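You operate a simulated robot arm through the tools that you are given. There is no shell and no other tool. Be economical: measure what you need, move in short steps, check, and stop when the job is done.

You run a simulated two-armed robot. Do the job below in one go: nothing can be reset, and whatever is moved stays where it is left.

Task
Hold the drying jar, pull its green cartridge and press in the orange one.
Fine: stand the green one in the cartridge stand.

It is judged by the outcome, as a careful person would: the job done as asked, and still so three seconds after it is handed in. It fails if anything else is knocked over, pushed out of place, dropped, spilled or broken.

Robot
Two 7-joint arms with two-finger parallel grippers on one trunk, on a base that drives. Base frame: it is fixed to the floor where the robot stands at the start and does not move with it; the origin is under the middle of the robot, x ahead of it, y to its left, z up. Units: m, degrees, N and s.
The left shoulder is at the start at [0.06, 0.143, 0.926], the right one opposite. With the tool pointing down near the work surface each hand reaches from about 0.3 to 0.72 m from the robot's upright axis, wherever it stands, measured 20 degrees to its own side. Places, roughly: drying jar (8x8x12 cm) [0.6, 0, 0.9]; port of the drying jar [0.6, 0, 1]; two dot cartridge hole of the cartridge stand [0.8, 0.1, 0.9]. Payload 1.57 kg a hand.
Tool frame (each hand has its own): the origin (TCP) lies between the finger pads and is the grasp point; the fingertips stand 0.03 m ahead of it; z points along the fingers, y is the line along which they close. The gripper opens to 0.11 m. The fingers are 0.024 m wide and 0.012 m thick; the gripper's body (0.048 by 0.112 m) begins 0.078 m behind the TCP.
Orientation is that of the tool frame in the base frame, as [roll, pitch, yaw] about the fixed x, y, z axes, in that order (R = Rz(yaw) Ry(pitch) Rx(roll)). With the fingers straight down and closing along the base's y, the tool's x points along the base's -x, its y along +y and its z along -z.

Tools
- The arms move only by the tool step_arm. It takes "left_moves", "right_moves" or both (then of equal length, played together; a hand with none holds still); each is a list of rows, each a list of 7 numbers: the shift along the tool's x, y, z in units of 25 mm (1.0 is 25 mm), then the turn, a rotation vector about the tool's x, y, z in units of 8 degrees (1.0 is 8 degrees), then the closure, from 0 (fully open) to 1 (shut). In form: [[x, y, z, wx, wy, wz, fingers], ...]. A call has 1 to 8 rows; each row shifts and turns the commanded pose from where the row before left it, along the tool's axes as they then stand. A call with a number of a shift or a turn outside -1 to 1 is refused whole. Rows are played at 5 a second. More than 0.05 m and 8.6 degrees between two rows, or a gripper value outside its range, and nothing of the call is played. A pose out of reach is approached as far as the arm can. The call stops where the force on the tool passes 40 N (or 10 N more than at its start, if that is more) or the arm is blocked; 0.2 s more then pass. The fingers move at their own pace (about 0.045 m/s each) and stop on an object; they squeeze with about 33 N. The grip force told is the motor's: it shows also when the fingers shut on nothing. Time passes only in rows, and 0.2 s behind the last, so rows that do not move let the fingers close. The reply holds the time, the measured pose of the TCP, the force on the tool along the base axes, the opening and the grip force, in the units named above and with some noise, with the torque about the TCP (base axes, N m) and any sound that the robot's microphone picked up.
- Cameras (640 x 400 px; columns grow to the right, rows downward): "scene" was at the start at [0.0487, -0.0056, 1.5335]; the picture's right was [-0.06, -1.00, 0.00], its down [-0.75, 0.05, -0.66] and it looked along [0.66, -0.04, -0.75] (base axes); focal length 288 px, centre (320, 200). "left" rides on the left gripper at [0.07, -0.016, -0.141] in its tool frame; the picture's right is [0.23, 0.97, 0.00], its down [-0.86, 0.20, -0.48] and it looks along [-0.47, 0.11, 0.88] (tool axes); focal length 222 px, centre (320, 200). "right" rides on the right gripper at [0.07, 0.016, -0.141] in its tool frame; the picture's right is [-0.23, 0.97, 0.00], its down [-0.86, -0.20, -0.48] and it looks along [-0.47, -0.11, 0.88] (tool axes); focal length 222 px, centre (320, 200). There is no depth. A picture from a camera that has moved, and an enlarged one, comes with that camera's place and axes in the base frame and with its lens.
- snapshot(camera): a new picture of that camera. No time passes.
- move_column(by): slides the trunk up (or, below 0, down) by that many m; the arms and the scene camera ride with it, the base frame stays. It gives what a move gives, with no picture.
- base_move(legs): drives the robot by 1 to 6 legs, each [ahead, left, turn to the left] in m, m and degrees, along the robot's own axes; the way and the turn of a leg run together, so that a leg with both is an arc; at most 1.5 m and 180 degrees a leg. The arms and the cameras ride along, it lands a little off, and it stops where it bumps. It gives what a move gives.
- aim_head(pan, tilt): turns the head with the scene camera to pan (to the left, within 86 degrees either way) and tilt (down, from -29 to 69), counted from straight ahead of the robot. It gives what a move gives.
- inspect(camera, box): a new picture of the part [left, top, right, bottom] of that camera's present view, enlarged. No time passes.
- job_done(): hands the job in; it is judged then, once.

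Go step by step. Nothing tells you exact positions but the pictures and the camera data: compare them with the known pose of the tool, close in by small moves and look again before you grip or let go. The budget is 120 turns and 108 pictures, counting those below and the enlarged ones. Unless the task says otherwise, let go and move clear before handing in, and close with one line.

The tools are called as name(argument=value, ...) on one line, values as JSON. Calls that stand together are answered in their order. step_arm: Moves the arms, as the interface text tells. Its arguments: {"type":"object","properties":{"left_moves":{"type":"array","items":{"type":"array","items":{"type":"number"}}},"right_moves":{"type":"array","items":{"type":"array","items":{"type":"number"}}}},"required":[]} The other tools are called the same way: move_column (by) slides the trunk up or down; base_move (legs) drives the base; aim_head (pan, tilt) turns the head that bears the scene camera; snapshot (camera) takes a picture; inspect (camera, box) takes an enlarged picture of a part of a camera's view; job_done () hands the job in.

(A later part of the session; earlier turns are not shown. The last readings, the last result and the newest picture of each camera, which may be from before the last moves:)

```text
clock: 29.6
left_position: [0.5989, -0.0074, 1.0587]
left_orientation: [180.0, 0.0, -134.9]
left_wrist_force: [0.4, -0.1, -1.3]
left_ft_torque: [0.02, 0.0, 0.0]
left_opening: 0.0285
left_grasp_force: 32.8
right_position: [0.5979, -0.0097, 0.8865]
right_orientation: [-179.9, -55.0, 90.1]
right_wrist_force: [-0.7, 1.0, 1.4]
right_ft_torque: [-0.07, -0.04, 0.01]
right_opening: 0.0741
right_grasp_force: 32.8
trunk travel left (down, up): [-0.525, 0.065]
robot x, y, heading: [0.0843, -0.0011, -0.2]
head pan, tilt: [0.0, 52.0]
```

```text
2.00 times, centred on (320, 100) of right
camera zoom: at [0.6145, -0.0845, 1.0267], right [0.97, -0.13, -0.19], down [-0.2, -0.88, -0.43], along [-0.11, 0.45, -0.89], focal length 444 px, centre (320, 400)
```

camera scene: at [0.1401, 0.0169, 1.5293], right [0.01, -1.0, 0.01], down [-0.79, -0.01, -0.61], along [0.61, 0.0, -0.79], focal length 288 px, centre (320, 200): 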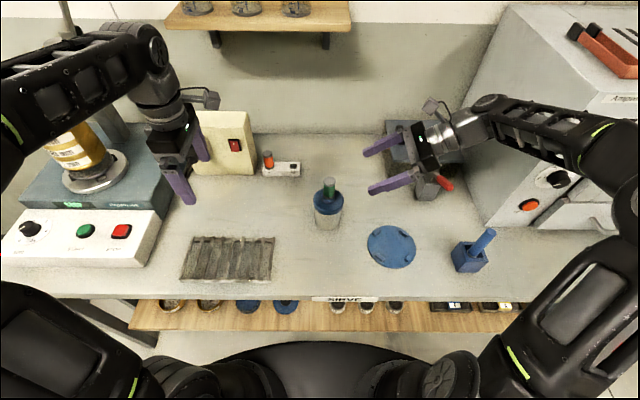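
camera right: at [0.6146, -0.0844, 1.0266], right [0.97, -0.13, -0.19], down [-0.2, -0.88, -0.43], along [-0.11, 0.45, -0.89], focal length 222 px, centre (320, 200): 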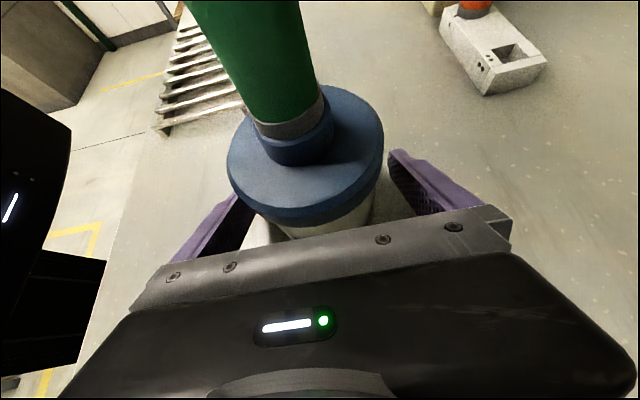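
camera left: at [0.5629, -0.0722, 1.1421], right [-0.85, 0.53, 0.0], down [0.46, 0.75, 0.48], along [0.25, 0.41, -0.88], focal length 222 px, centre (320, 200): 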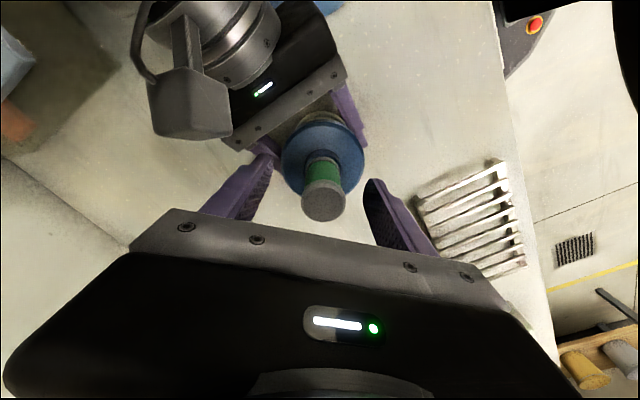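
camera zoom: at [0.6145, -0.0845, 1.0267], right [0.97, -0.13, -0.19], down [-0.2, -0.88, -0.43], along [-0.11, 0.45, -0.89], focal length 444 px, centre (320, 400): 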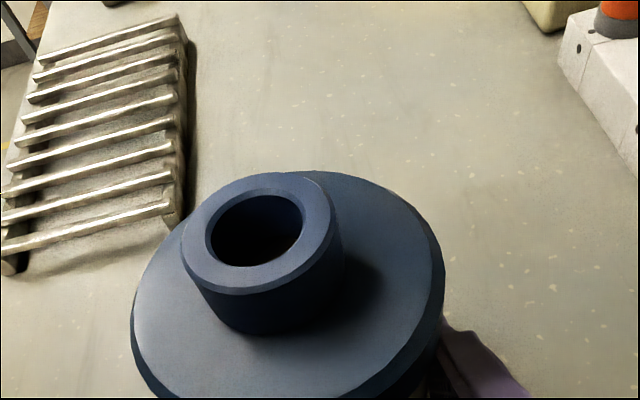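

The green cartridge is out and the port (rim z≈0.962) is open. I carry it left, around toward the stand.

step_arm(left_moves=[[-0.837, 0.26, 0, 0, 0, 0, 1], [-0.837, 0.26, 0, 0, 0, 0, 1], [-0.837, 0.26, 0.5, 0, 0, 0, 1], [-0.837, 0.26, 0.55, 0, 0, 0, 1], [-0.837, 0.26, 0.55, 0, 0, 0, 1], [0, 0, 0, 0, 0, 0, 1]])

step_arm(left_moves=[[-0.798, -0.73, 0.4, 0, 0, 0, 1], [-0.798, -0.73, 0.4, 0, 0, 0, 1], [-0.798, -0.73, 0.4, 0, 0, 0, 1], [0, 0, 0, 0, 0, 0, 1]])

snapshot(camera="left")

inspect(camera="scene", box=[230, 80, 370, 168])

inspect(camera="right", box=[400, 0, 640, 150])

```text
clock: 31.0
left_position: [0.6481, 0.0894, 1.0166]
left_orientation: [-180.0, -0.1, -134.9]
left_wrist_force: [0.9, -0.1, -0.8]
left_ft_torque: [-0.02, 0.01, 0.03]
left_opening: 0.0287
left_grasp_force: 33.1
right_position: [0.6008, -0.0089, 0.8868]
right_orientation: [-179.9, -55.0, 90.2]
right_wrist_force: [0.3, -0.3, 0.9]
right_ft_torque: [-0.12, -0.11, 0.03]
right_opening: 0.0737
right_grasp_force: 33.5
trunk travel left (down, up): [-0.525, 0.065]
robot x, y, heading: [0.0854, 0.0023, 0.2]
head pan, tilt: [0.0, 52.0]
```

```text
clock: 32.0
left_position: [0.7297, 0.0939, 0.9881]
left_orientation: [-180.0, 0.0, -134.9]
left_wrist_force: [-0.6, 0.6, -0.6]
left_ft_torque: [0.02, -0.02, -0.02]
left_opening: 0.0287
left_grasp_force: 32.8
right_position: [0.6, -0.009, 0.8885]
right_orientation: [-180.0, -55.0, 90.0]
right_wrist_force: [-0.7, 0.3, 1.1]
right_ft_torque: [-0.14, -0.05, 0.0]
right_opening: 0.0738
right_grasp_force: 33.6
trunk travel left (down, up): [-0.525, 0.065]
robot x, y, heading: [0.0836, -0.0005, 0.0]
head pan, tilt: [0.0, 52.0]
```

```text
77 pictures are left
camera left: at [0.6919, 0.032, 1.129], right [-0.85, 0.53, 0.0], down [0.46, 0.75, 0.48], along [0.25, 0.41, -0.88], focal length 222 px, centre (320, 200)
```

left: 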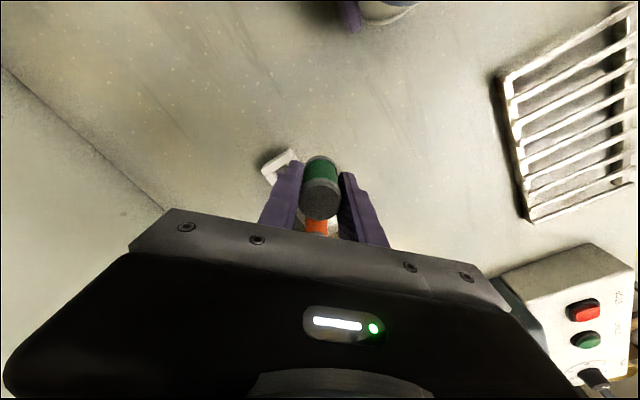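

```text
4.55 times, centred on (300, 124) of scene
camera zoom: at [0.1302, -0.0007, 1.5286], right [0.0, -1.0, 0.0], down [-0.79, 0.0, -0.62], along [0.62, 0.0, -0.79], focal length 1309 px, centre (411, 546)
```

zoom: 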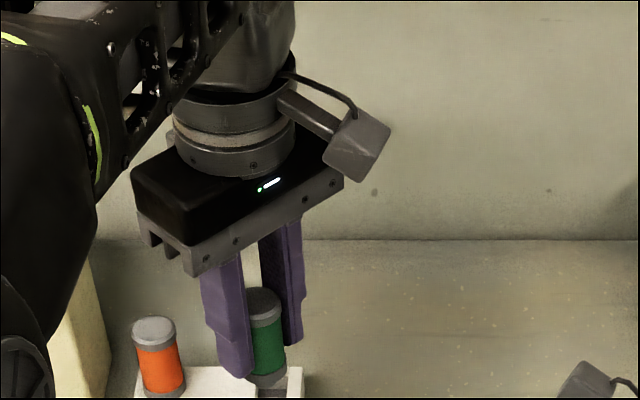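

```text
2.67 times, centred on (520, 75) of right
camera zoom: at [0.6147, -0.0846, 1.0267], right [0.97, -0.13, -0.19], down [-0.2, -0.88, -0.43], along [-0.11, 0.45, -0.89], focal length 592 px, centre (-213, 533)
```

zoom: 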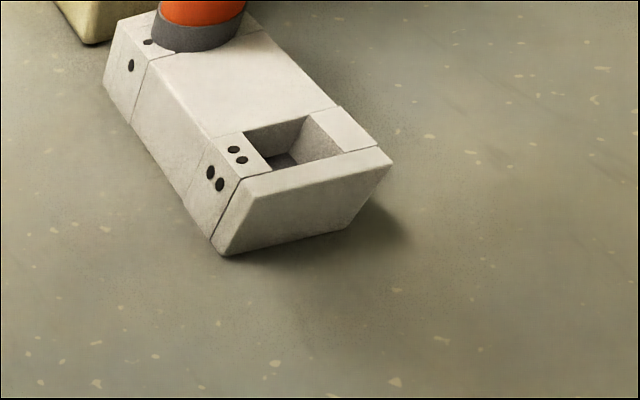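

The cartridge is carried toward the hole, whose centre I now measure from two cameras as (0.784, 0.097). I check how the cartridge sits in the fingers.

inspect(camera="left", box=[240, 130, 400, 230])

step_arm(left_moves=[[-0.72, -0.7, 0.2, 0, 0, 0, 1], [-0.72, -0.7, 0.2, 0, 0, 0, 1], [0, 0, 0.4, 0, 0, 0, 1], [0, 0, 0, 0, 0, 0, 1]])

inspect(camera="scene", box=[240, 110, 340, 172])

inspect(camera="right", box=[400, 0, 640, 150])

```text
4.00 times, centred on (320, 180) of left
camera zoom: at [0.6919, 0.032, 1.129], right [-0.85, 0.53, 0.0], down [0.46, 0.75, 0.48], along [0.25, 0.41, -0.88], focal length 888 px, centre (320, 280)
```

zoom: 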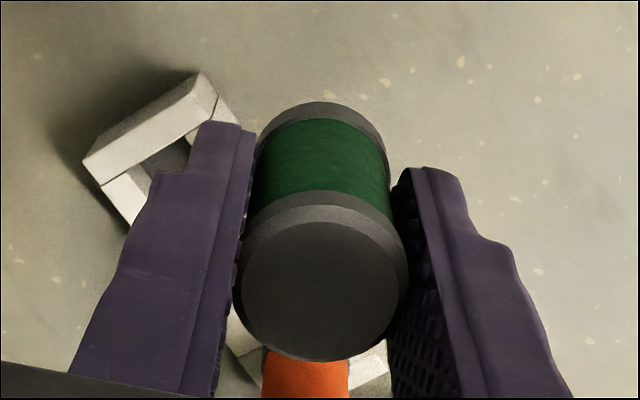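

```text
clock: 33.0
left_position: [0.7307, 0.0936, 0.9781]
left_orientation: [179.9, 0.0, -134.9]
left_wrist_force: [0.1, 0.2, -0.7]
left_ft_torque: [0.0, 0.0, 0.0]
left_opening: 0.0288
left_grasp_force: 33.3
left hand out of reach, approached as far as the arm can: row 1, 2
right_position: [0.5992, -0.0089, 0.8875]
right_orientation: [-180.0, -55.0, 90.1]
right_wrist_force: [0.3, 0.2, 0.7]
right_ft_torque: [-0.08, -0.1, 0.04]
right_opening: 0.0738
right_grasp_force: 33.0
trunk travel left (down, up): [-0.525, 0.065]
robot x, y, heading: [0.0842, -0.0032, -0.0]
head pan, tilt: [0.0, 52.0]
```

```text
6.40 times, centred on (290, 141) of scene
camera zoom: at [0.1302, -0.0006, 1.5286], right [0.0, -1.0, 0.0], down [-0.79, 0.0, -0.62], along [0.62, 0.0, -0.79], focal length 1843 px, centre (512, 578)
```

zoom: 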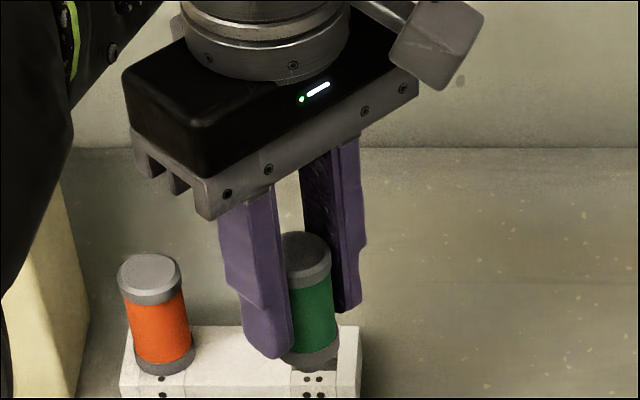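

```text
2.67 times, centred on (520, 75) of right
camera zoom: at [0.6147, -0.0845, 1.0267], right [0.97, -0.13, -0.19], down [-0.2, -0.88, -0.43], along [-0.11, 0.45, -0.89], focal length 592 px, centre (-213, 533)
```

zoom: 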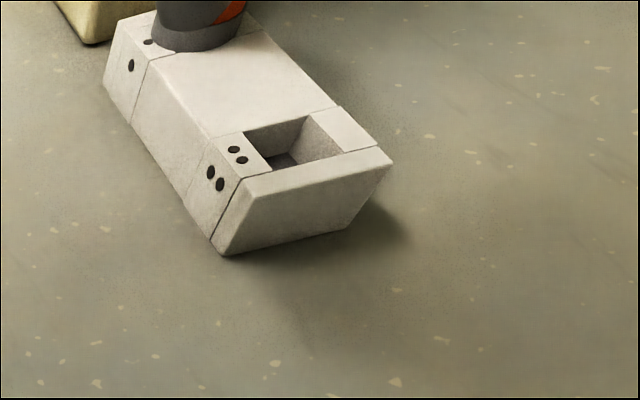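

At this height the stand is still out of reach, so the trunk has to be higher. I let go of the jar, raise the trunk 0.06 m, then lower the right hand back and grip the jar again.

step_arm(right_moves=[[0, 0, 0, 0, 0, 0, 0.25], [0, 0, 0, 0, 0, 0, 0.1], [0, 0, 0, 0, 0, 0, 0], [0, 0, 0, 0, 0, 0, 0], [0, 0, 0, 0, 0, 0, 0]])

inspect(camera="scene", box=[260, 120, 460, 245])

```text
clock: 34.2
left_position: [0.7307, 0.0935, 0.9776]
left_orientation: [-179.9, 0.2, -134.9]
left_wrist_force: [0.0, 0.0, -0.7]
left_ft_torque: [0.02, 0.02, -0.01]
left_opening: 0.0282
left_grasp_force: 32.8
right_position: [0.5988, -0.0086, 0.8867]
right_orientation: [180.0, -55.0, 90.0]
right_wrist_force: [-0.6, 0.4, -0.3]
right_ft_torque: [0.02, 0.01, -0.01]
right_opening: 0.1101
right_grasp_force: 0.0
trunk travel left (down, up): [-0.525, 0.065]
robot x, y, heading: [0.0863, -0.0013, 0.2]
head pan, tilt: [0.0, 52.0]
```

```text
3.20 times, centred on (360, 182) of scene
camera zoom: at [0.1303, -0.0007, 1.5286], right [0.0, -1.0, 0.0], down [-0.79, 0.0, -0.62], along [0.62, 0.0, -0.79], focal length 922 px, centre (192, 256)
```

zoom: 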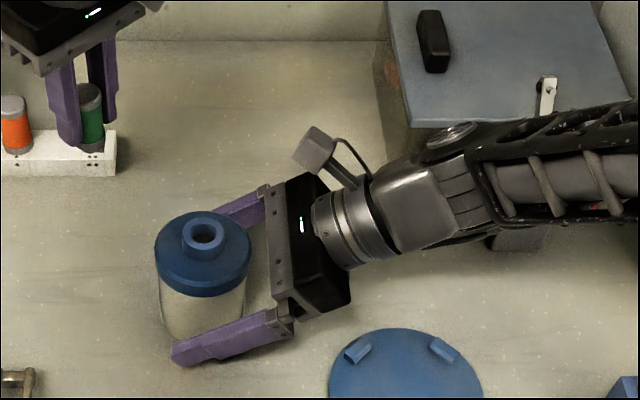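

The jar stands free between the open fingers. I raise the trunk.

move_column(by=0.063)

inspect(camera="scene", box=[260, 120, 460, 245])

```text
clock: 35.2
left_position: [0.7312, 0.0944, 1.0409]
left_orientation: [-179.9, 0.0, -134.9]
left_wrist_force: [0.4, 0.4, -0.4]
left_ft_torque: [-0.05, 0.0, -0.03]
left_opening: 0.0288
left_grasp_force: 32.8
right_position: [0.6002, -0.0091, 0.9496]
right_orientation: [-179.9, -55.0, 90.1]
right_wrist_force: [0.6, 0.2, -0.2]
right_ft_torque: [0.0, -0.01, 0.0]
right_opening: 0.1102
right_grasp_force: 0.1
trunk travel left (down, up): [-0.588, 0.002]
robot x, y, heading: [0.0824, -0.0004, 0.1]
head pan, tilt: [0.0, 52.0]
```

```text
3.20 times, centred on (360, 182) of scene
camera zoom: at [0.1306, -0.0007, 1.5915], right [0.0, -1.0, 0.0], down [-0.79, 0.0, -0.62], along [0.62, 0.0, -0.79], focal length 922 px, centre (192, 256)
```

zoom: 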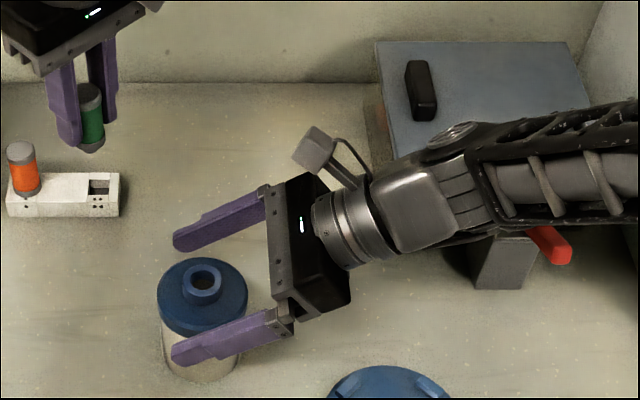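

Now I lower the right hand back onto the jar body and bring the left over the stand at the same time.

step_arm(right_moves=[[-0.677, 0, 0.474, 0, 0, 0, 0], [-0.677, 0, 0.474, 0, 0, 0, 0], [-0.677, 0, 0.474, 0, 0, 0, 0], [0, 0, 0, 0, 0, 0, 0]], left_moves=[[-0.53, -0.47, 0.67, 0, 0, 0, 1], [-0.53, -0.47, 0.67, 0, 0, 0, 1], [-0.53, -0.47, 0.67, 0, 0, 0, 1], [0, 0, 0, 0, 0, 0, 1]])

inspect(camera="scene", box=[240, 120, 400, 220])

```text
clock: 36.2
left_position: [0.7467, 0.0957, 1.0247]
left_orientation: [-179.9, 0.2, -134.9]
left_wrist_force: [-0.2, -0.2, -0.4]
left_ft_torque: [0.01, 0.01, -0.05]
left_opening: 0.0286
left_grasp_force: 33.5
left hand out of reach, approached as far as the arm can: row 2, 3
right_position: [0.5986, -0.0084, 0.889]
right_orientation: [180.0, -54.9, 90.0]
right_wrist_force: [-0.7, 0.5, 0.2]
right_ft_torque: [0.0, 0.0, 0.0]
right_opening: 0.11
right_grasp_force: 0.2
trunk travel left (down, up): [-0.588, 0.002]
robot x, y, heading: [0.081, 0.0007, 0.4]
head pan, tilt: [0.0, 52.0]
```

```text
4.00 times, centred on (320, 170) of scene
camera zoom: at [0.1297, -0.0005, 1.5916], right [0.0, -1.0, 0.0], down [-0.79, 0.0, -0.62], along [0.62, 0.0, -0.79], focal length 1152 px, centre (320, 320)
```

zoom: 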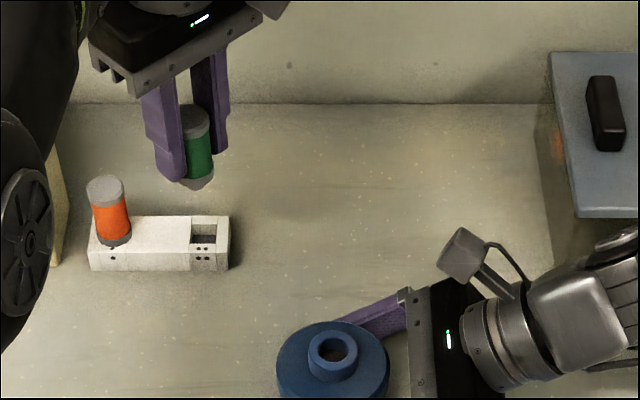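

I close the right hand on the jar again, and lower the left in front of the stand to gain reach.

step_arm(right_moves=[[0, 0, 0, 0, 0, 0, 0.2], [0, 0, 0, 0, 0, 0, 0.3], [0, 0, 0, 0, 0, 0, 0.5], [0, 0, 0, 0, 0, 0, 1], [0, 0, 0, 0, 0, 0, 1], [0, 0, 0, 0, 0, 0, 1]], left_moves=[[0, 0, 1, 0, 0, 0, 1], [0, 0, 1, 0, 0, 0, 1], [0, 0, 0.8, 0, 0, 0, 1], [-0.58, -0.52, 0, 0, 0, 0, 1], [-0.58, -0.52, 0, 0, 0, 0, 1], [0, 0, 0, 0, 0, 0, 1]])

inspect(camera="scene", box=[240, 120, 400, 220])

inspect(camera="right", box=[400, 0, 640, 150])

```text
clock: 37.6
left_position: [0.7759, 0.0974, 0.9545]
left_orientation: [-179.7, 0.2, -134.9]
left_wrist_force: [0.6, 0.0, 0.0]
left_ft_torque: [0.01, -0.01, 0.02]
left_opening: 0.0287
left_grasp_force: 32.7
left hand out of reach, approached as far as the arm can: row 5
right_position: [0.6001, -0.0089, 0.8892]
right_orientation: [-180.0, -54.9, 90.0]
right_wrist_force: [0.2, -0.3, 0.1]
right_ft_torque: [0.01, 0.01, 0.01]
right_opening: 0.0739
right_grasp_force: 32.8
trunk travel left (down, up): [-0.588, 0.002]
robot x, y, heading: [0.0834, 0.001, -0.0]
head pan, tilt: [0.0, 52.0]
```

```text
4.00 times, centred on (320, 170) of scene
camera zoom: at [0.1303, -0.0007, 1.5916], right [0.0, -1.0, 0.0], down [-0.79, 0.0, -0.62], along [0.62, 0.0, -0.79], focal length 1152 px, centre (320, 320)
```

zoom: 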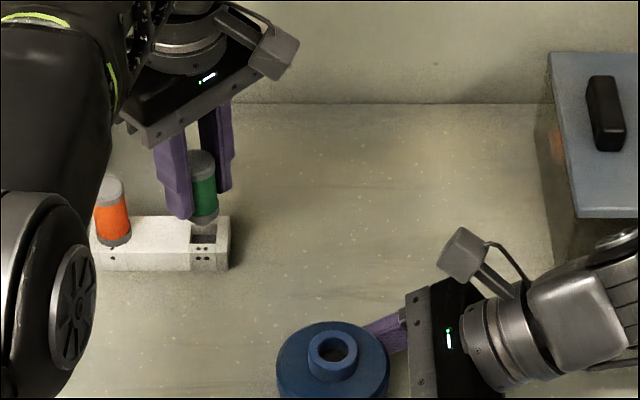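

```text
2.67 times, centred on (520, 75) of right
camera zoom: at [0.6149, -0.0846, 1.0283], right [0.97, -0.13, -0.19], down [-0.2, -0.88, -0.43], along [-0.11, 0.45, -0.89], focal length 592 px, centre (-213, 533)
```

zoom: 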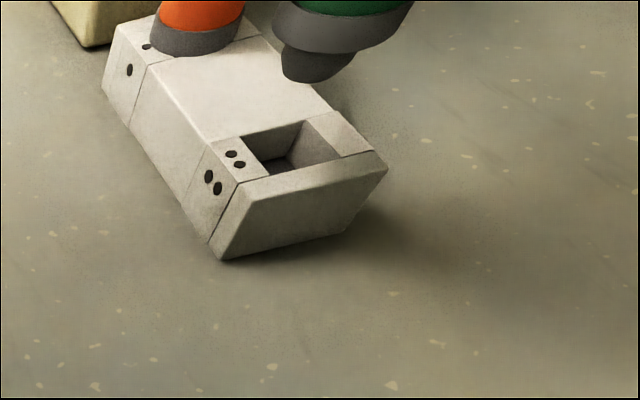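

The spigot is visible, about 1.4 cm long, its end 5.3 cm below the TCP. I lower a little, which gains reach, and go forward the last centimetre.

step_arm(left_moves=[[0, 0, 0.6, 0, 0, 0, 1], [-0.3, -0.26, 0, 0, 0, 0, 1], [0, 0, 0, 0, 0, 0, 1]])

inspect(camera="right", box=[460, 0, 580, 75])

inspect(camera="scene", box=[250, 140, 330, 190])

```text
clock: 38.4
left_position: [0.7756, 0.0973, 0.9383]
left_orientation: [-179.9, 0.0, -134.9]
left_wrist_force: [0.5, 0.0, -0.3]
left_ft_torque: [0.01, -0.05, 0.02]
left_opening: 0.0285
left_grasp_force: 32.9
left hand out of reach, approached as far as the arm can: row 2
right_position: [0.5994, -0.0097, 0.8898]
right_orientation: [180.0, -55.1, 90.0]
right_wrist_force: [-0.3, -1.1, 0.0]
right_ft_torque: [-0.02, 0.0, 0.04]
right_opening: 0.0737
right_grasp_force: 32.8
trunk travel left (down, up): [-0.588, 0.002]
robot x, y, heading: [0.0882, 0.001, 0.5]
head pan, tilt: [0.0, 52.0]
```

```text
5.33 times, centred on (520, 38) of right
camera zoom: at [0.6148, -0.0846, 1.0283], right [0.97, -0.13, -0.19], down [-0.2, -0.88, -0.43], along [-0.11, 0.45, -0.89], focal length 1185 px, centre (-747, 1067)
```

zoom: 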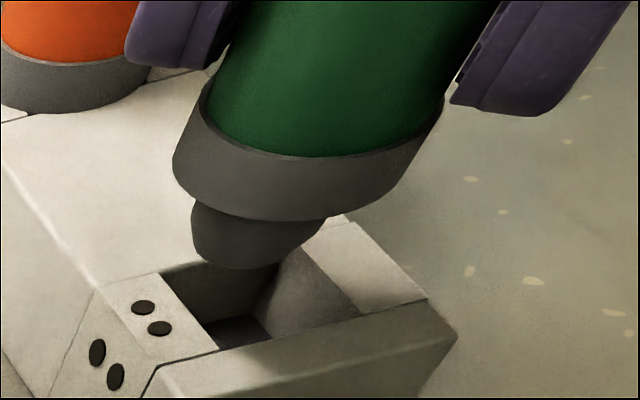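

```text
8.00 times, centred on (290, 165) of scene
camera zoom: at [0.1303, -0.0007, 1.5916], right [0.0, -1.0, 0.0], down [-0.79, 0.0, -0.62], along [0.62, 0.0, -0.79], focal length 2304 px, centre (560, 480)
```

zoom: 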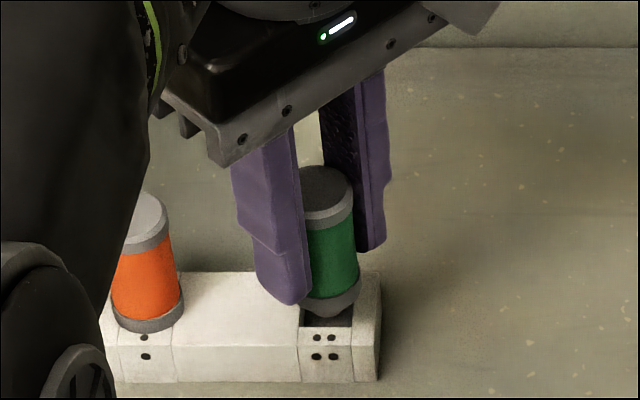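

Still 1 cm short and height is no longer the limit. I try whether turning the hand's yaw frees more reach (the cartridge is round).

step_arm(left_moves=[[0, 0, -0.2, 0, 0, 1, 1], [0, 0, 0, 0, 0, 1, 1], [0, 0, 0, 0, 0, 1, 1], [-0.28, -0.05, 0, 0, 0, 0, 1], [0, 0, 0, 0, 0, 0, 1]])

```text
clock: 39.6
left_position: [0.7776, 0.0988, 0.9442]
left_orientation: [-179.8, 0.1, -159.0]
left_wrist_force: [0.4, -0.2, -0.5]
left_ft_torque: [-0.02, -0.01, 0.01]
left_opening: 0.0284
left_grasp_force: 33.4
left hand out of reach, approached as far as the arm can: row 4
right_position: [0.6004, -0.01, 0.889]
right_orientation: [179.9, -55.0, 90.1]
right_wrist_force: [-0.7, 0.4, -0.1]
right_ft_torque: [-0.04, -0.08, -0.01]
right_opening: 0.0739
right_grasp_force: 32.5
trunk travel left (down, up): [-0.588, 0.002]
robot x, y, heading: [0.0858, 0.0003, 0.0]
head pan, tilt: [0.0, 52.0]
```

Slightly better but still short, so the base must go 3 cm further; there is visible floor between base and shelf. I first release the jar and back the right hand out along its known path.

step_arm(right_moves=[[0, 0, 0, 0, 0, 0, 0.25], [0, 0, 0, 0, 0, 0, 0.1], [0, 0, 0, 0, 0, 0, 0], [0, 0, 0, 0, 0, 0, 0], [0.302, 0, -0.981, 0, 0, 0, 0], [0.302, 0, -0.981, 0, 0, 0, 0], [0.302, 0, -0.981, 0, 0, 0, 0], [0.302, 0, -0.981, 0, 0, 0, 0]], left_moves=[[0, 0, 0, 0, 0, 0, 1], [0, 0, 0, 0, 0, 0, 1], [0.3, 0, -0.4, 0, 0, 0, 1], [0.3, 0, -0.4, 0, 0, 0, 1], [0.3, 0, 0, 0, 0, 0, 1], [0.3, 0, 0, 0, 0, 0, 1], [0, 0, 0, 0, 0, 0, 1], [0, 0, 0, 0, 0, 0, 1]])

snapshot(camera="scene")

```text
clock: 41.4
left_position: [0.7494, 0.0874, 0.9654]
left_orientation: [180.0, 0.1, -158.8]
left_wrist_force: [0.3, 0.5, -0.9]
left_ft_torque: [0.01, -0.01, 0.0]
left_opening: 0.0285
left_grasp_force: 32.9
right_position: [0.599, -0.0717, 0.9679]
right_orientation: [-179.9, -55.1, 90.1]
right_wrist_force: [0.2, 0.3, -0.3]
right_ft_torque: [-0.03, 0.0, 0.0]
right_opening: 0.1101
right_grasp_force: 0.1
trunk travel left (down, up): [-0.588, 0.002]
robot x, y, heading: [0.086, -0.0017, 0.3]
head pan, tilt: [0.0, 52.0]
```

```text
64 pictures are left
camera scene: at [0.1299, -0.0008, 1.5916], right [0.0, -1.0, 0.0], down [-0.79, 0.0, -0.62], along [0.62, 0.0, -0.79], focal length 288 px, centre (320, 200)
```

scene: 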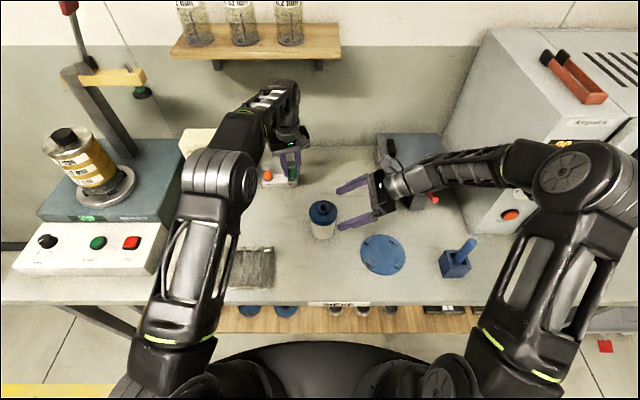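

Both hands are clear. I drive ahead 2.5 cm.

base_move(legs=[[0.025, 0, 0]])

snapshot(camera="scene")

inspect(camera="scene", box=[240, 130, 400, 230])

```text
clock: 42.2
left_position: [0.7775, 0.0884, 0.9636]
left_orientation: [-180.0, 0.0, -158.9]
left_wrist_force: [0.4, -0.3, -1.1]
left_ft_torque: [-0.01, 0.02, 0.01]
left_opening: 0.0284
left_grasp_force: 32.9
right_position: [0.625, -0.0713, 0.9675]
right_orientation: [-179.8, -55.1, 89.8]
right_wrist_force: [0.5, 0.2, -0.6]
right_ft_torque: [0.04, 0.07, 0.03]
right_opening: 0.11
right_grasp_force: 0.0
trunk travel left (down, up): [-0.588, 0.002]
robot x, y, heading: [0.1119, 0.0009, 0.2]
head pan, tilt: [0.0, 52.0]
```

```text
63 pictures are left
camera scene: at [0.1572, -0.0007, 1.5915], right [0.0, -1.0, 0.0], down [-0.79, 0.0, -0.61], along [0.61, 0.0, -0.79], focal length 288 px, centre (320, 200)
```

scene: 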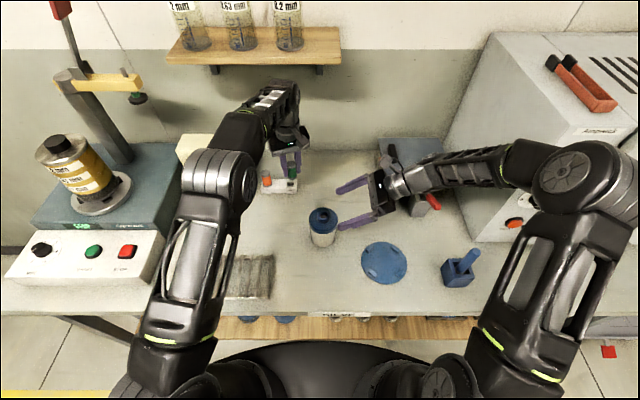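

```text
4.00 times, centred on (320, 180) of scene
camera zoom: at [0.1572, -0.0007, 1.5915], right [0.0, -1.0, 0.0], down [-0.79, 0.0, -0.61], along [0.61, 0.0, -0.79], focal length 1152 px, centre (320, 280)
```

zoom: 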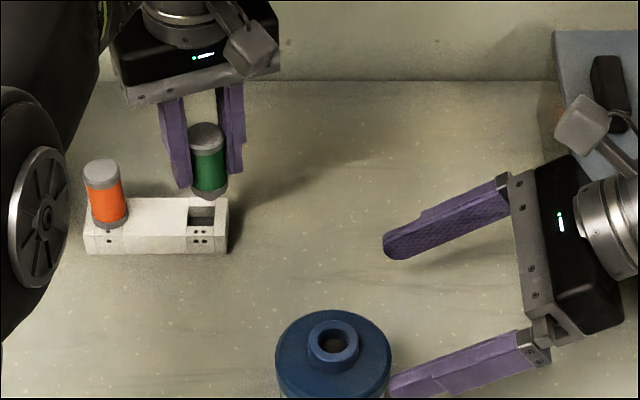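

No bump. I bring the right hand back around the jar (open) and set the left above the hole.

step_arm(right_moves=[[0, -0.5, 0, 0, 0, 0, 0], [0, -0.5, 0, 0, 0, 0, 0], [-0.302, 0, 0.981, 0, 0, 0, 0], [-0.302, 0, 0.981, 0, 0, 0, 0], [-0.302, 0, 0.981, 0, 0, 0, 0], [-0.302, 0, 0.981, 0, 0, 0, 0], [0, 0, 0, 0, 0, 0, 0]], left_moves=[[-0.22, 0.1, 0, 0, 0, 0, 1], [-0.21, 0.11, 0, 0, 0, 0, 1], [0, 0, 0.3, 0, 0, 0, 1], [0, 0, 0.3, 0, 0, 0, 1], [0, 0, 0.3, 0, 0, 0, 1], [0, 0, 0, 0, 0, 0, 1], [0, 0, 0, 0, 0, 0, 1]])

inspect(camera="right", box=[460, 0, 580, 75])

inspect(camera="scene", box=[250, 140, 330, 190])

inspect(camera="left", box=[220, 110, 420, 235])

```text
clock: 43.9
left_position: [0.7838, 0.0976, 0.9419]
left_orientation: [-180.0, 0.0, -158.8]
left_wrist_force: [0.5, 0.3, -0.5]
left_ft_torque: [0.0, -0.03, 0.01]
left_opening: 0.0288
left_grasp_force: 32.7
right_position: [0.5998, -0.0077, 0.8878]
right_orientation: [-180.0, -55.1, 90.1]
right_wrist_force: [0.2, -0.4, 0.0]
right_ft_torque: [-0.01, -0.01, 0.02]
right_opening: 0.1104
right_grasp_force: 0.1
trunk travel left (down, up): [-0.588, 0.002]
robot x, y, heading: [0.1091, 0.0009, 0.2]
head pan, tilt: [0.0, 52.0]
```

```text
5.33 times, centred on (520, 38) of right
camera zoom: at [0.6147, -0.0845, 1.0276], right [0.97, -0.13, -0.19], down [-0.2, -0.88, -0.43], along [-0.11, 0.45, -0.89], focal length 1185 px, centre (-747, 1067)
```

zoom: 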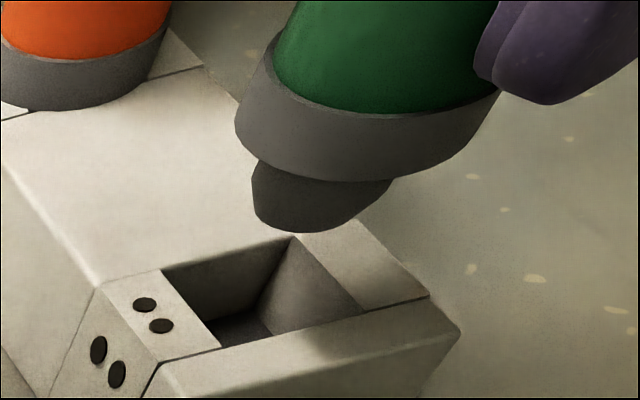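

```text
8.00 times, centred on (290, 165) of scene
camera zoom: at [0.1549, -0.0007, 1.5916], right [0.0, -1.0, 0.0], down [-0.79, 0.0, -0.62], along [0.62, 0.0, -0.79], focal length 2304 px, centre (560, 480)
```

zoom: 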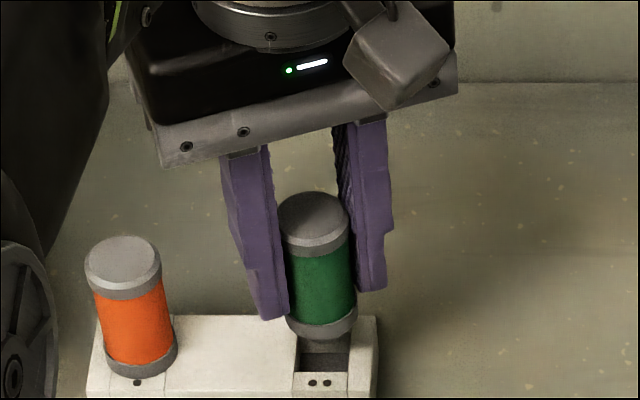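

```text
3.20 times, centred on (320, 172) of left
camera zoom: at [0.7236, 0.0557, 1.083], right [-0.56, 0.83, 0.0], down [0.73, 0.49, 0.48], along [0.4, 0.27, -0.88], focal length 711 px, centre (320, 288)
```

zoom: 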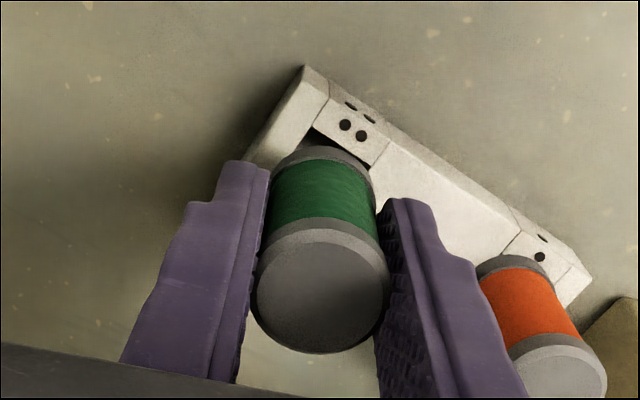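

The spigot is within about 1.5 mm of the hole centre by two cameras. I correct by that and come down to the rim.

step_arm(left_moves=[[-0.05, 0.046, 0.2, 0, 0, 0, 1], [0, 0, 0.25, 0, 0, 0, 1], [0, 0, 0.15, 0, 0, 0, 1], [0, 0, 0, 0, 0, 0, 1]])

inspect(camera="right", box=[460, 0, 580, 75])

inspect(camera="scene", box=[265, 165, 315, 196])

```text
clock: 44.9
left_position: [0.7833, 0.0985, 0.9261]
left_orientation: [180.0, 0.0, -158.8]
left_wrist_force: [-0.6, -0.3, 0.5]
left_ft_torque: [0.01, -0.01, -0.02]
left_opening: 0.0286
left_grasp_force: 33.2
right_position: [0.5999, -0.0088, 0.8882]
right_orientation: [-180.0, -55.0, 90.1]
right_wrist_force: [0.3, 0.2, 0.4]
right_ft_torque: [-0.02, -0.01, 0.02]
right_opening: 0.1099
right_grasp_force: 0.1
trunk travel left (down, up): [-0.588, 0.002]
robot x, y, heading: [0.1123, -0.0014, -0.1]
head pan, tilt: [0.0, 52.0]
```

```text
5.33 times, centred on (520, 38) of right
camera zoom: at [0.6147, -0.0846, 1.0277], right [0.97, -0.13, -0.19], down [-0.2, -0.88, -0.43], along [-0.11, 0.45, -0.89], focal length 1185 px, centre (-747, 1067)
```

zoom: 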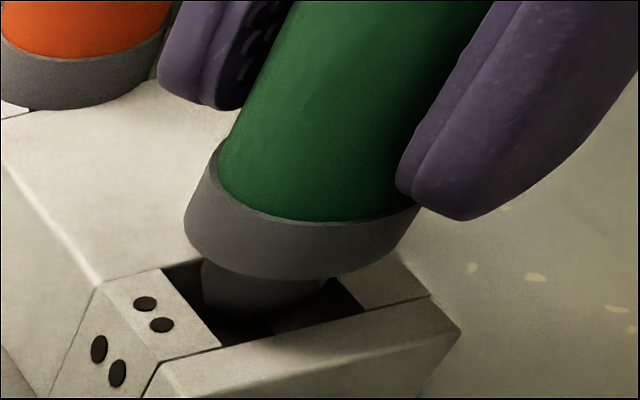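

```text
12.80 times, centred on (290, 180) of scene
camera zoom: at [0.155, -0.0006, 1.5916], right [0.0, -1.0, 0.0], down [-0.79, 0.0, -0.62], along [0.62, 0.0, -0.79], focal length 3686 px, centre (704, 450)
```

zoom: 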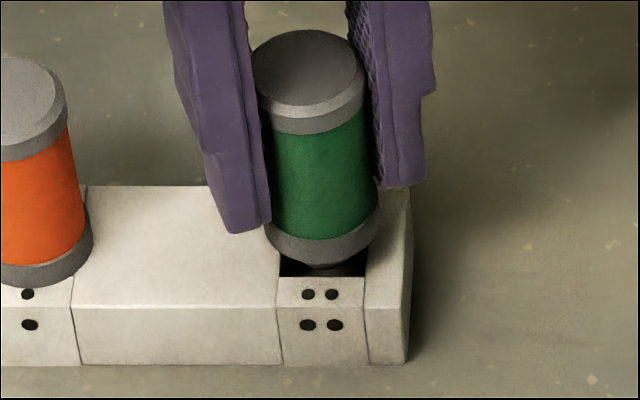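

The spigot is entering the hole in both views without force. I continue down in small steps.

step_arm(left_moves=[[0, 0, 0.12, 0, 0, 0, 1], [0, 0, 0.12, 0, 0, 0, 1], [0, 0, 0.12, 0, 0, 0, 1], [0, 0, 0, 0, 0, 0, 1]])

inspect(camera="right", box=[460, 0, 580, 75])

inspect(camera="scene", box=[265, 165, 315, 196])

```text
clock: 45.9
left_position: [0.7834, 0.0988, 0.9188]
left_orientation: [-180.0, 0.1, -158.9]
left_wrist_force: [-0.1, 0.4, -0.2]
left_ft_torque: [0.01, -0.02, -0.03]
left_opening: 0.0283
left_grasp_force: 32.8
right_position: [0.5997, -0.0082, 0.8875]
right_orientation: [-179.9, -54.9, 89.9]
right_wrist_force: [0.6, 0.4, 0.4]
right_ft_torque: [0.04, 0.0, 0.0]
right_opening: 0.1101
right_grasp_force: 0.1
trunk travel left (down, up): [-0.588, 0.002]
robot x, y, heading: [0.1098, -0.0027, 0.2]
head pan, tilt: [0.0, 52.0]
```

```text
5.33 times, centred on (520, 38) of right
camera zoom: at [0.6147, -0.0846, 1.0276], right [0.97, -0.13, -0.19], down [-0.2, -0.88, -0.43], along [-0.11, 0.45, -0.89], focal length 1185 px, centre (-747, 1067)
```

zoom: 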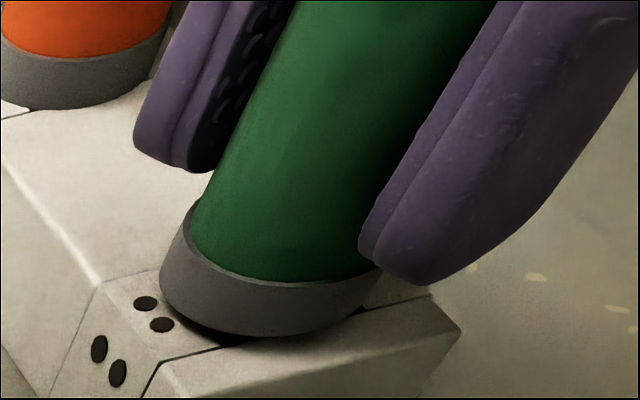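

```text
12.80 times, centred on (290, 180) of scene
camera zoom: at [0.155, -0.0006, 1.5916], right [0.0, -1.0, 0.0], down [-0.79, 0.0, -0.62], along [0.62, 0.0, -0.79], focal length 3686 px, centre (704, 450)
```

zoom: 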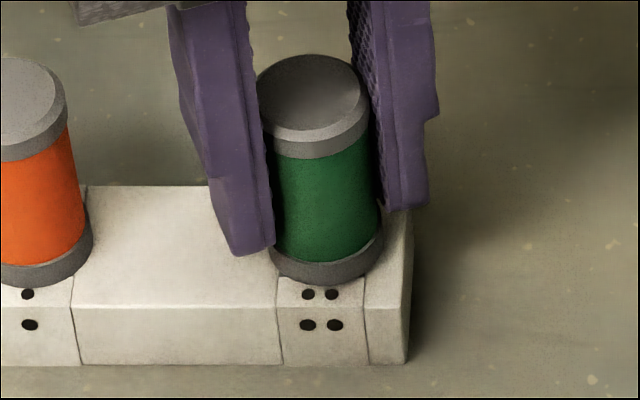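

It is nearly seated. I lower the last few millimetres until a light contact shows.

step_arm(left_moves=[[0, 0, 0.1, 0, 0, 0, 1], [0, 0, 0.06, 0, 0, 0, 1], [0, 0, 0, 0, 0, 0, 1]])

inspect(camera="right", box=[460, 0, 580, 75])

```text
clock: 46.6
left_position: [0.7842, 0.0977, 0.9149]
left_orientation: [-179.9, 0.1, -158.8]
left_wrist_force: [0.6, 0.4, 11.5]
left_ft_torque: [0.02, 0.07, 0.0]
left_opening: 0.0285
left_grasp_force: 32.8
right_position: [0.5986, -0.0103, 0.889]
right_orientation: [-180.0, -55.0, 90.1]
right_wrist_force: [0.2, -1.2, 0.6]
right_ft_torque: [-0.01, 0.0, 0.02]
right_opening: 0.1099
right_grasp_force: 0.0
trunk travel left (down, up): [-0.588, 0.002]
robot x, y, heading: [0.1104, -0.0017, 0.2]
head pan, tilt: [0.0, 52.0]
```

```text
5.33 times, centred on (520, 38) of right
camera zoom: at [0.6139, -0.0847, 1.0282], right [0.97, -0.13, -0.19], down [-0.2, -0.88, -0.43], along [-0.11, 0.45, -0.89], focal length 1185 px, centre (-747, 1067)
```

zoom: 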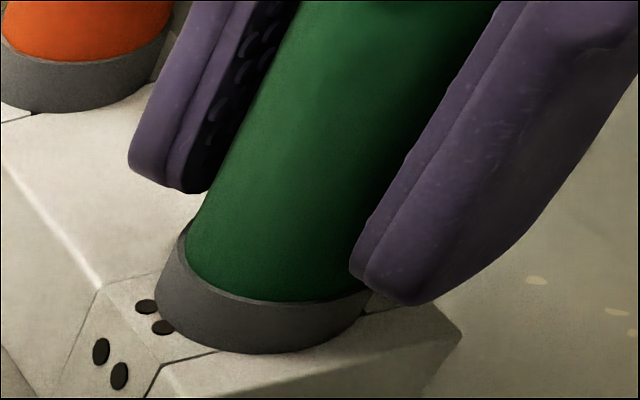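

It is seated flat with 11 N down. I release just enough and rise.

step_arm(left_moves=[[0, 0, -0.05, 0, 0, 0, 1], [0, 0, 0, 0, 0, 0, 0.7], [0, 0, 0, 0, 0, 0, 0.55], [0, 0, 0, 0, 0, 0, 0.55], [0, 0, -0.5, 0, 0, 0, 0.55], [0, 0, -0.8, 0, 0, 0, 0.55], [0, 0, -0.8, 0, 0, 0, 0.55], [0, 0, 0, 0, 0, 0, 0.55]])

inspect(camera="scene", box=[240, 130, 340, 192])

inspect(camera="right", box=[400, 0, 640, 150])

```text
clock: 48.5
left_position: [0.7841, 0.0987, 0.9688]
left_orientation: [180.0, 0.1, -158.9]
left_wrist_force: [-0.2, -0.1, 0.5]
left_ft_torque: [0.02, 0.01, 0.03]
left_opening: 0.0496
left_grasp_force: 0.1
right_position: [0.6003, -0.0096, 0.8873]
right_orientation: [-179.9, -55.0, 90.0]
right_wrist_force: [-0.1, -0.1, -0.6]
right_ft_torque: [-0.02, 0.02, -0.03]
right_opening: 0.1099
right_grasp_force: 0.0
trunk travel left (down, up): [-0.588, 0.002]
robot x, y, heading: [0.1082, -0.0032, -0.2]
head pan, tilt: [0.0, 52.0]
```

```text
6.40 times, centred on (290, 161) of scene
camera zoom: at [0.1551, -0.0006, 1.5916], right [0.0, -1.0, 0.0], down [-0.79, 0.0, -0.62], along [0.62, 0.0, -0.79], focal length 1843 px, centre (512, 450)
```

zoom: 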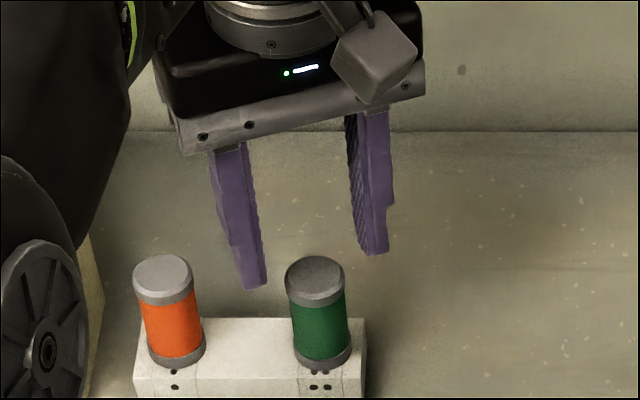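

```text
2.67 times, centred on (520, 75) of right
camera zoom: at [0.6147, -0.0846, 1.0276], right [0.97, -0.13, -0.19], down [-0.2, -0.88, -0.43], along [-0.11, 0.45, -0.89], focal length 592 px, centre (-213, 533)
```

zoom: 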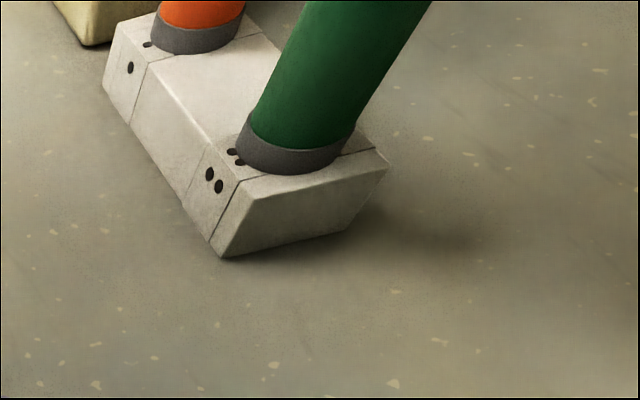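

Green stands in the two-dot hole, stand unmoved. I turn the left hand to close along x, clear of the yellow box, before going to the orange cartridge.

step_arm(left_moves=[[0, 0, -0.2, 0, 0, -1, 0.5], [0, 0, 0, 0, 0, -1, 0.5], [0, 0, 0, 0, 0, -1, 0.5], [0, 0, 0, 0, 0, -1, 0.5], [0, 0, 0, 0, 0, -1, 0.5], [0, 0, 0, 0, 0, -1, 0.5], [0, 0, 0, 0, 0, -1, 0.5], [0, 0, 0, 0, 0, -1, 0.5]])

step_arm(left_moves=[[0, 0, 0, 0, 0, -0.6, 0.5], [0, 0, 0, 0, 0, 0, 0.5]])

snapshot(camera="left")

inspect(camera="scene", box=[200, 90, 360, 190])

```text
clock: 50.2
left_position: [0.7838, 0.0976, 0.9723]
left_orientation: [-180.0, 0.0, -94.7]
left_wrist_force: [0.7, 0.2, -0.5]
left_ft_torque: [0.02, 0.01, 0.0]
left_opening: 0.0549
left_grasp_force: 0.0
right_position: [0.5984, -0.0088, 0.8882]
right_orientation: [-179.9, -55.0, 90.0]
right_wrist_force: [-0.3, -0.5, 0.2]
right_ft_torque: [-0.01, 0.0, 0.01]
right_opening: 0.1102
right_grasp_force: 0.0
trunk travel left (down, up): [-0.588, 0.002]
robot x, y, heading: [0.109, 0.002, 0.2]
head pan, tilt: [0.0, 52.0]
```

```text
clock: 50.9
left_position: [0.7843, 0.0987, 0.9718]
left_orientation: [180.0, 0.0, -90.2]
left_wrist_force: [-0.8, -0.8, -0.9]
left_ft_torque: [0.0, 0.03, 0.03]
left_opening: 0.0547
left_grasp_force: 0.1
right_position: [0.5992, -0.0092, 0.8878]
right_orientation: [180.0, -55.0, 90.0]
right_wrist_force: [-0.5, -0.5, -0.3]
right_ft_torque: [-0.02, -0.03, 0.01]
right_opening: 0.11
right_grasp_force: 0.0
trunk travel left (down, up): [-0.588, 0.002]
robot x, y, heading: [0.1116, -0.0003, -0.1]
head pan, tilt: [0.0, 52.0]
```

```text
51 pictures are left
camera left: at [0.7996, 0.0271, 1.1135], right [-0.97, -0.23, 0.0], down [-0.2, 0.86, 0.48], along [-0.11, 0.47, -0.88], focal length 222 px, centre (320, 200)
```

left: 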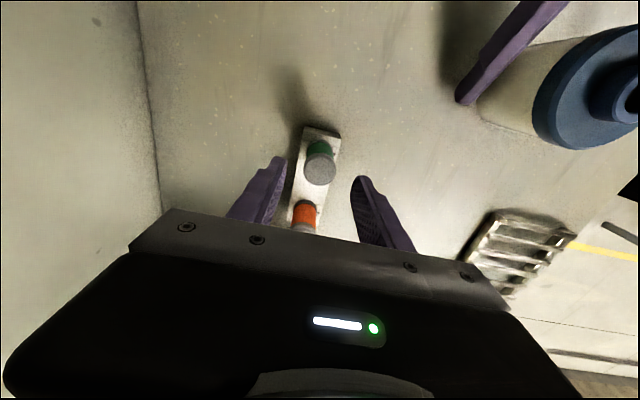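

```text
4.00 times, centred on (280, 140) of scene
camera zoom: at [0.155, -0.0006, 1.5916], right [0.0, -1.0, 0.0], down [-0.79, 0.0, -0.62], along [0.62, 0.0, -0.79], focal length 1152 px, centre (480, 440)
```

zoom: 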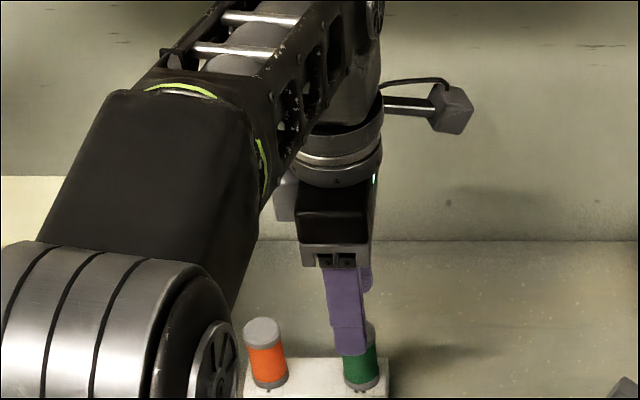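

Box face is at y≈0.222 with its top at about 1.036; closing along x leaves roughly 1 cm. I move over the orange cartridge.

step_arm(left_moves=[[-0.72, 0, 0, 0, 0, 0, 0.5], [-0.72, 0, 0, 0, 0, 0, 0.5], [-0.72, 0, 0, 0, 0, 0, 0.5], [-0.72, 0.1, 0, 0, 0, 0, 0.5], [0, 0, 0, 0, 0, 0, 0.5]])

snapshot(camera="left")

inspect(camera="scene", box=[200, 90, 360, 190])

inspect(camera="right", box=[360, 0, 600, 150])

```text
clock: 52.0
left_position: [0.7808, 0.1707, 0.9735]
left_orientation: [179.9, 0.0, -90.1]
left_wrist_force: [0.4, 0.5, 0.9]
left_ft_torque: [-0.02, -0.02, 0.02]
left_opening: 0.0549
left_grasp_force: 0.1
right_position: [0.5993, -0.01, 0.8883]
right_orientation: [-179.9, -54.9, 89.9]
right_wrist_force: [-0.7, -0.5, 0.3]
right_ft_torque: [0.01, -0.01, 0.01]
right_opening: 0.1101
right_grasp_force: 0.0
trunk travel left (down, up): [-0.588, 0.002]
robot x, y, heading: [0.1071, 0.0001, 0.0]
head pan, tilt: [0.0, 52.0]
```

```text
49 pictures are left
camera left: at [0.7974, 0.0994, 1.1145], right [-0.97, -0.22, 0.0], down [-0.2, 0.86, 0.48], along [-0.11, 0.47, -0.88], focal length 222 px, centre (320, 200)
```

left: 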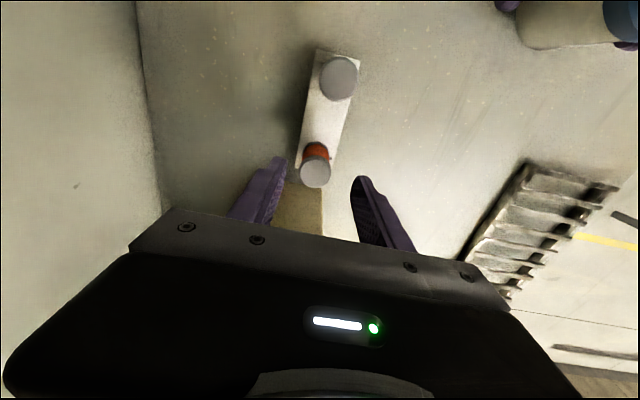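

```text
4.00 times, centred on (280, 140) of scene
camera zoom: at [0.1551, -0.0008, 1.5916], right [0.0, -1.0, 0.0], down [-0.79, 0.0, -0.62], along [0.62, 0.0, -0.79], focal length 1152 px, centre (480, 440)
```

zoom: 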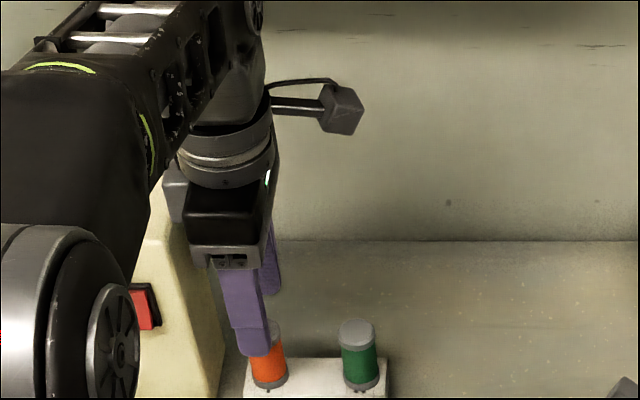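

```text
2.67 times, centred on (480, 75) of right
camera zoom: at [0.6147, -0.0848, 1.0276], right [0.97, -0.13, -0.19], down [-0.2, -0.88, -0.43], along [-0.11, 0.45, -0.89], focal length 592 px, centre (-107, 533)
```

zoom: 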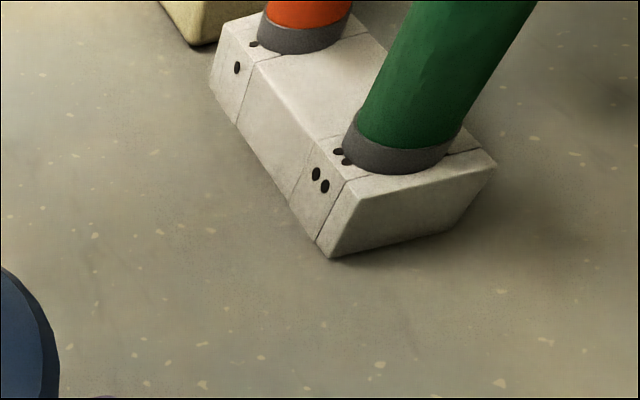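

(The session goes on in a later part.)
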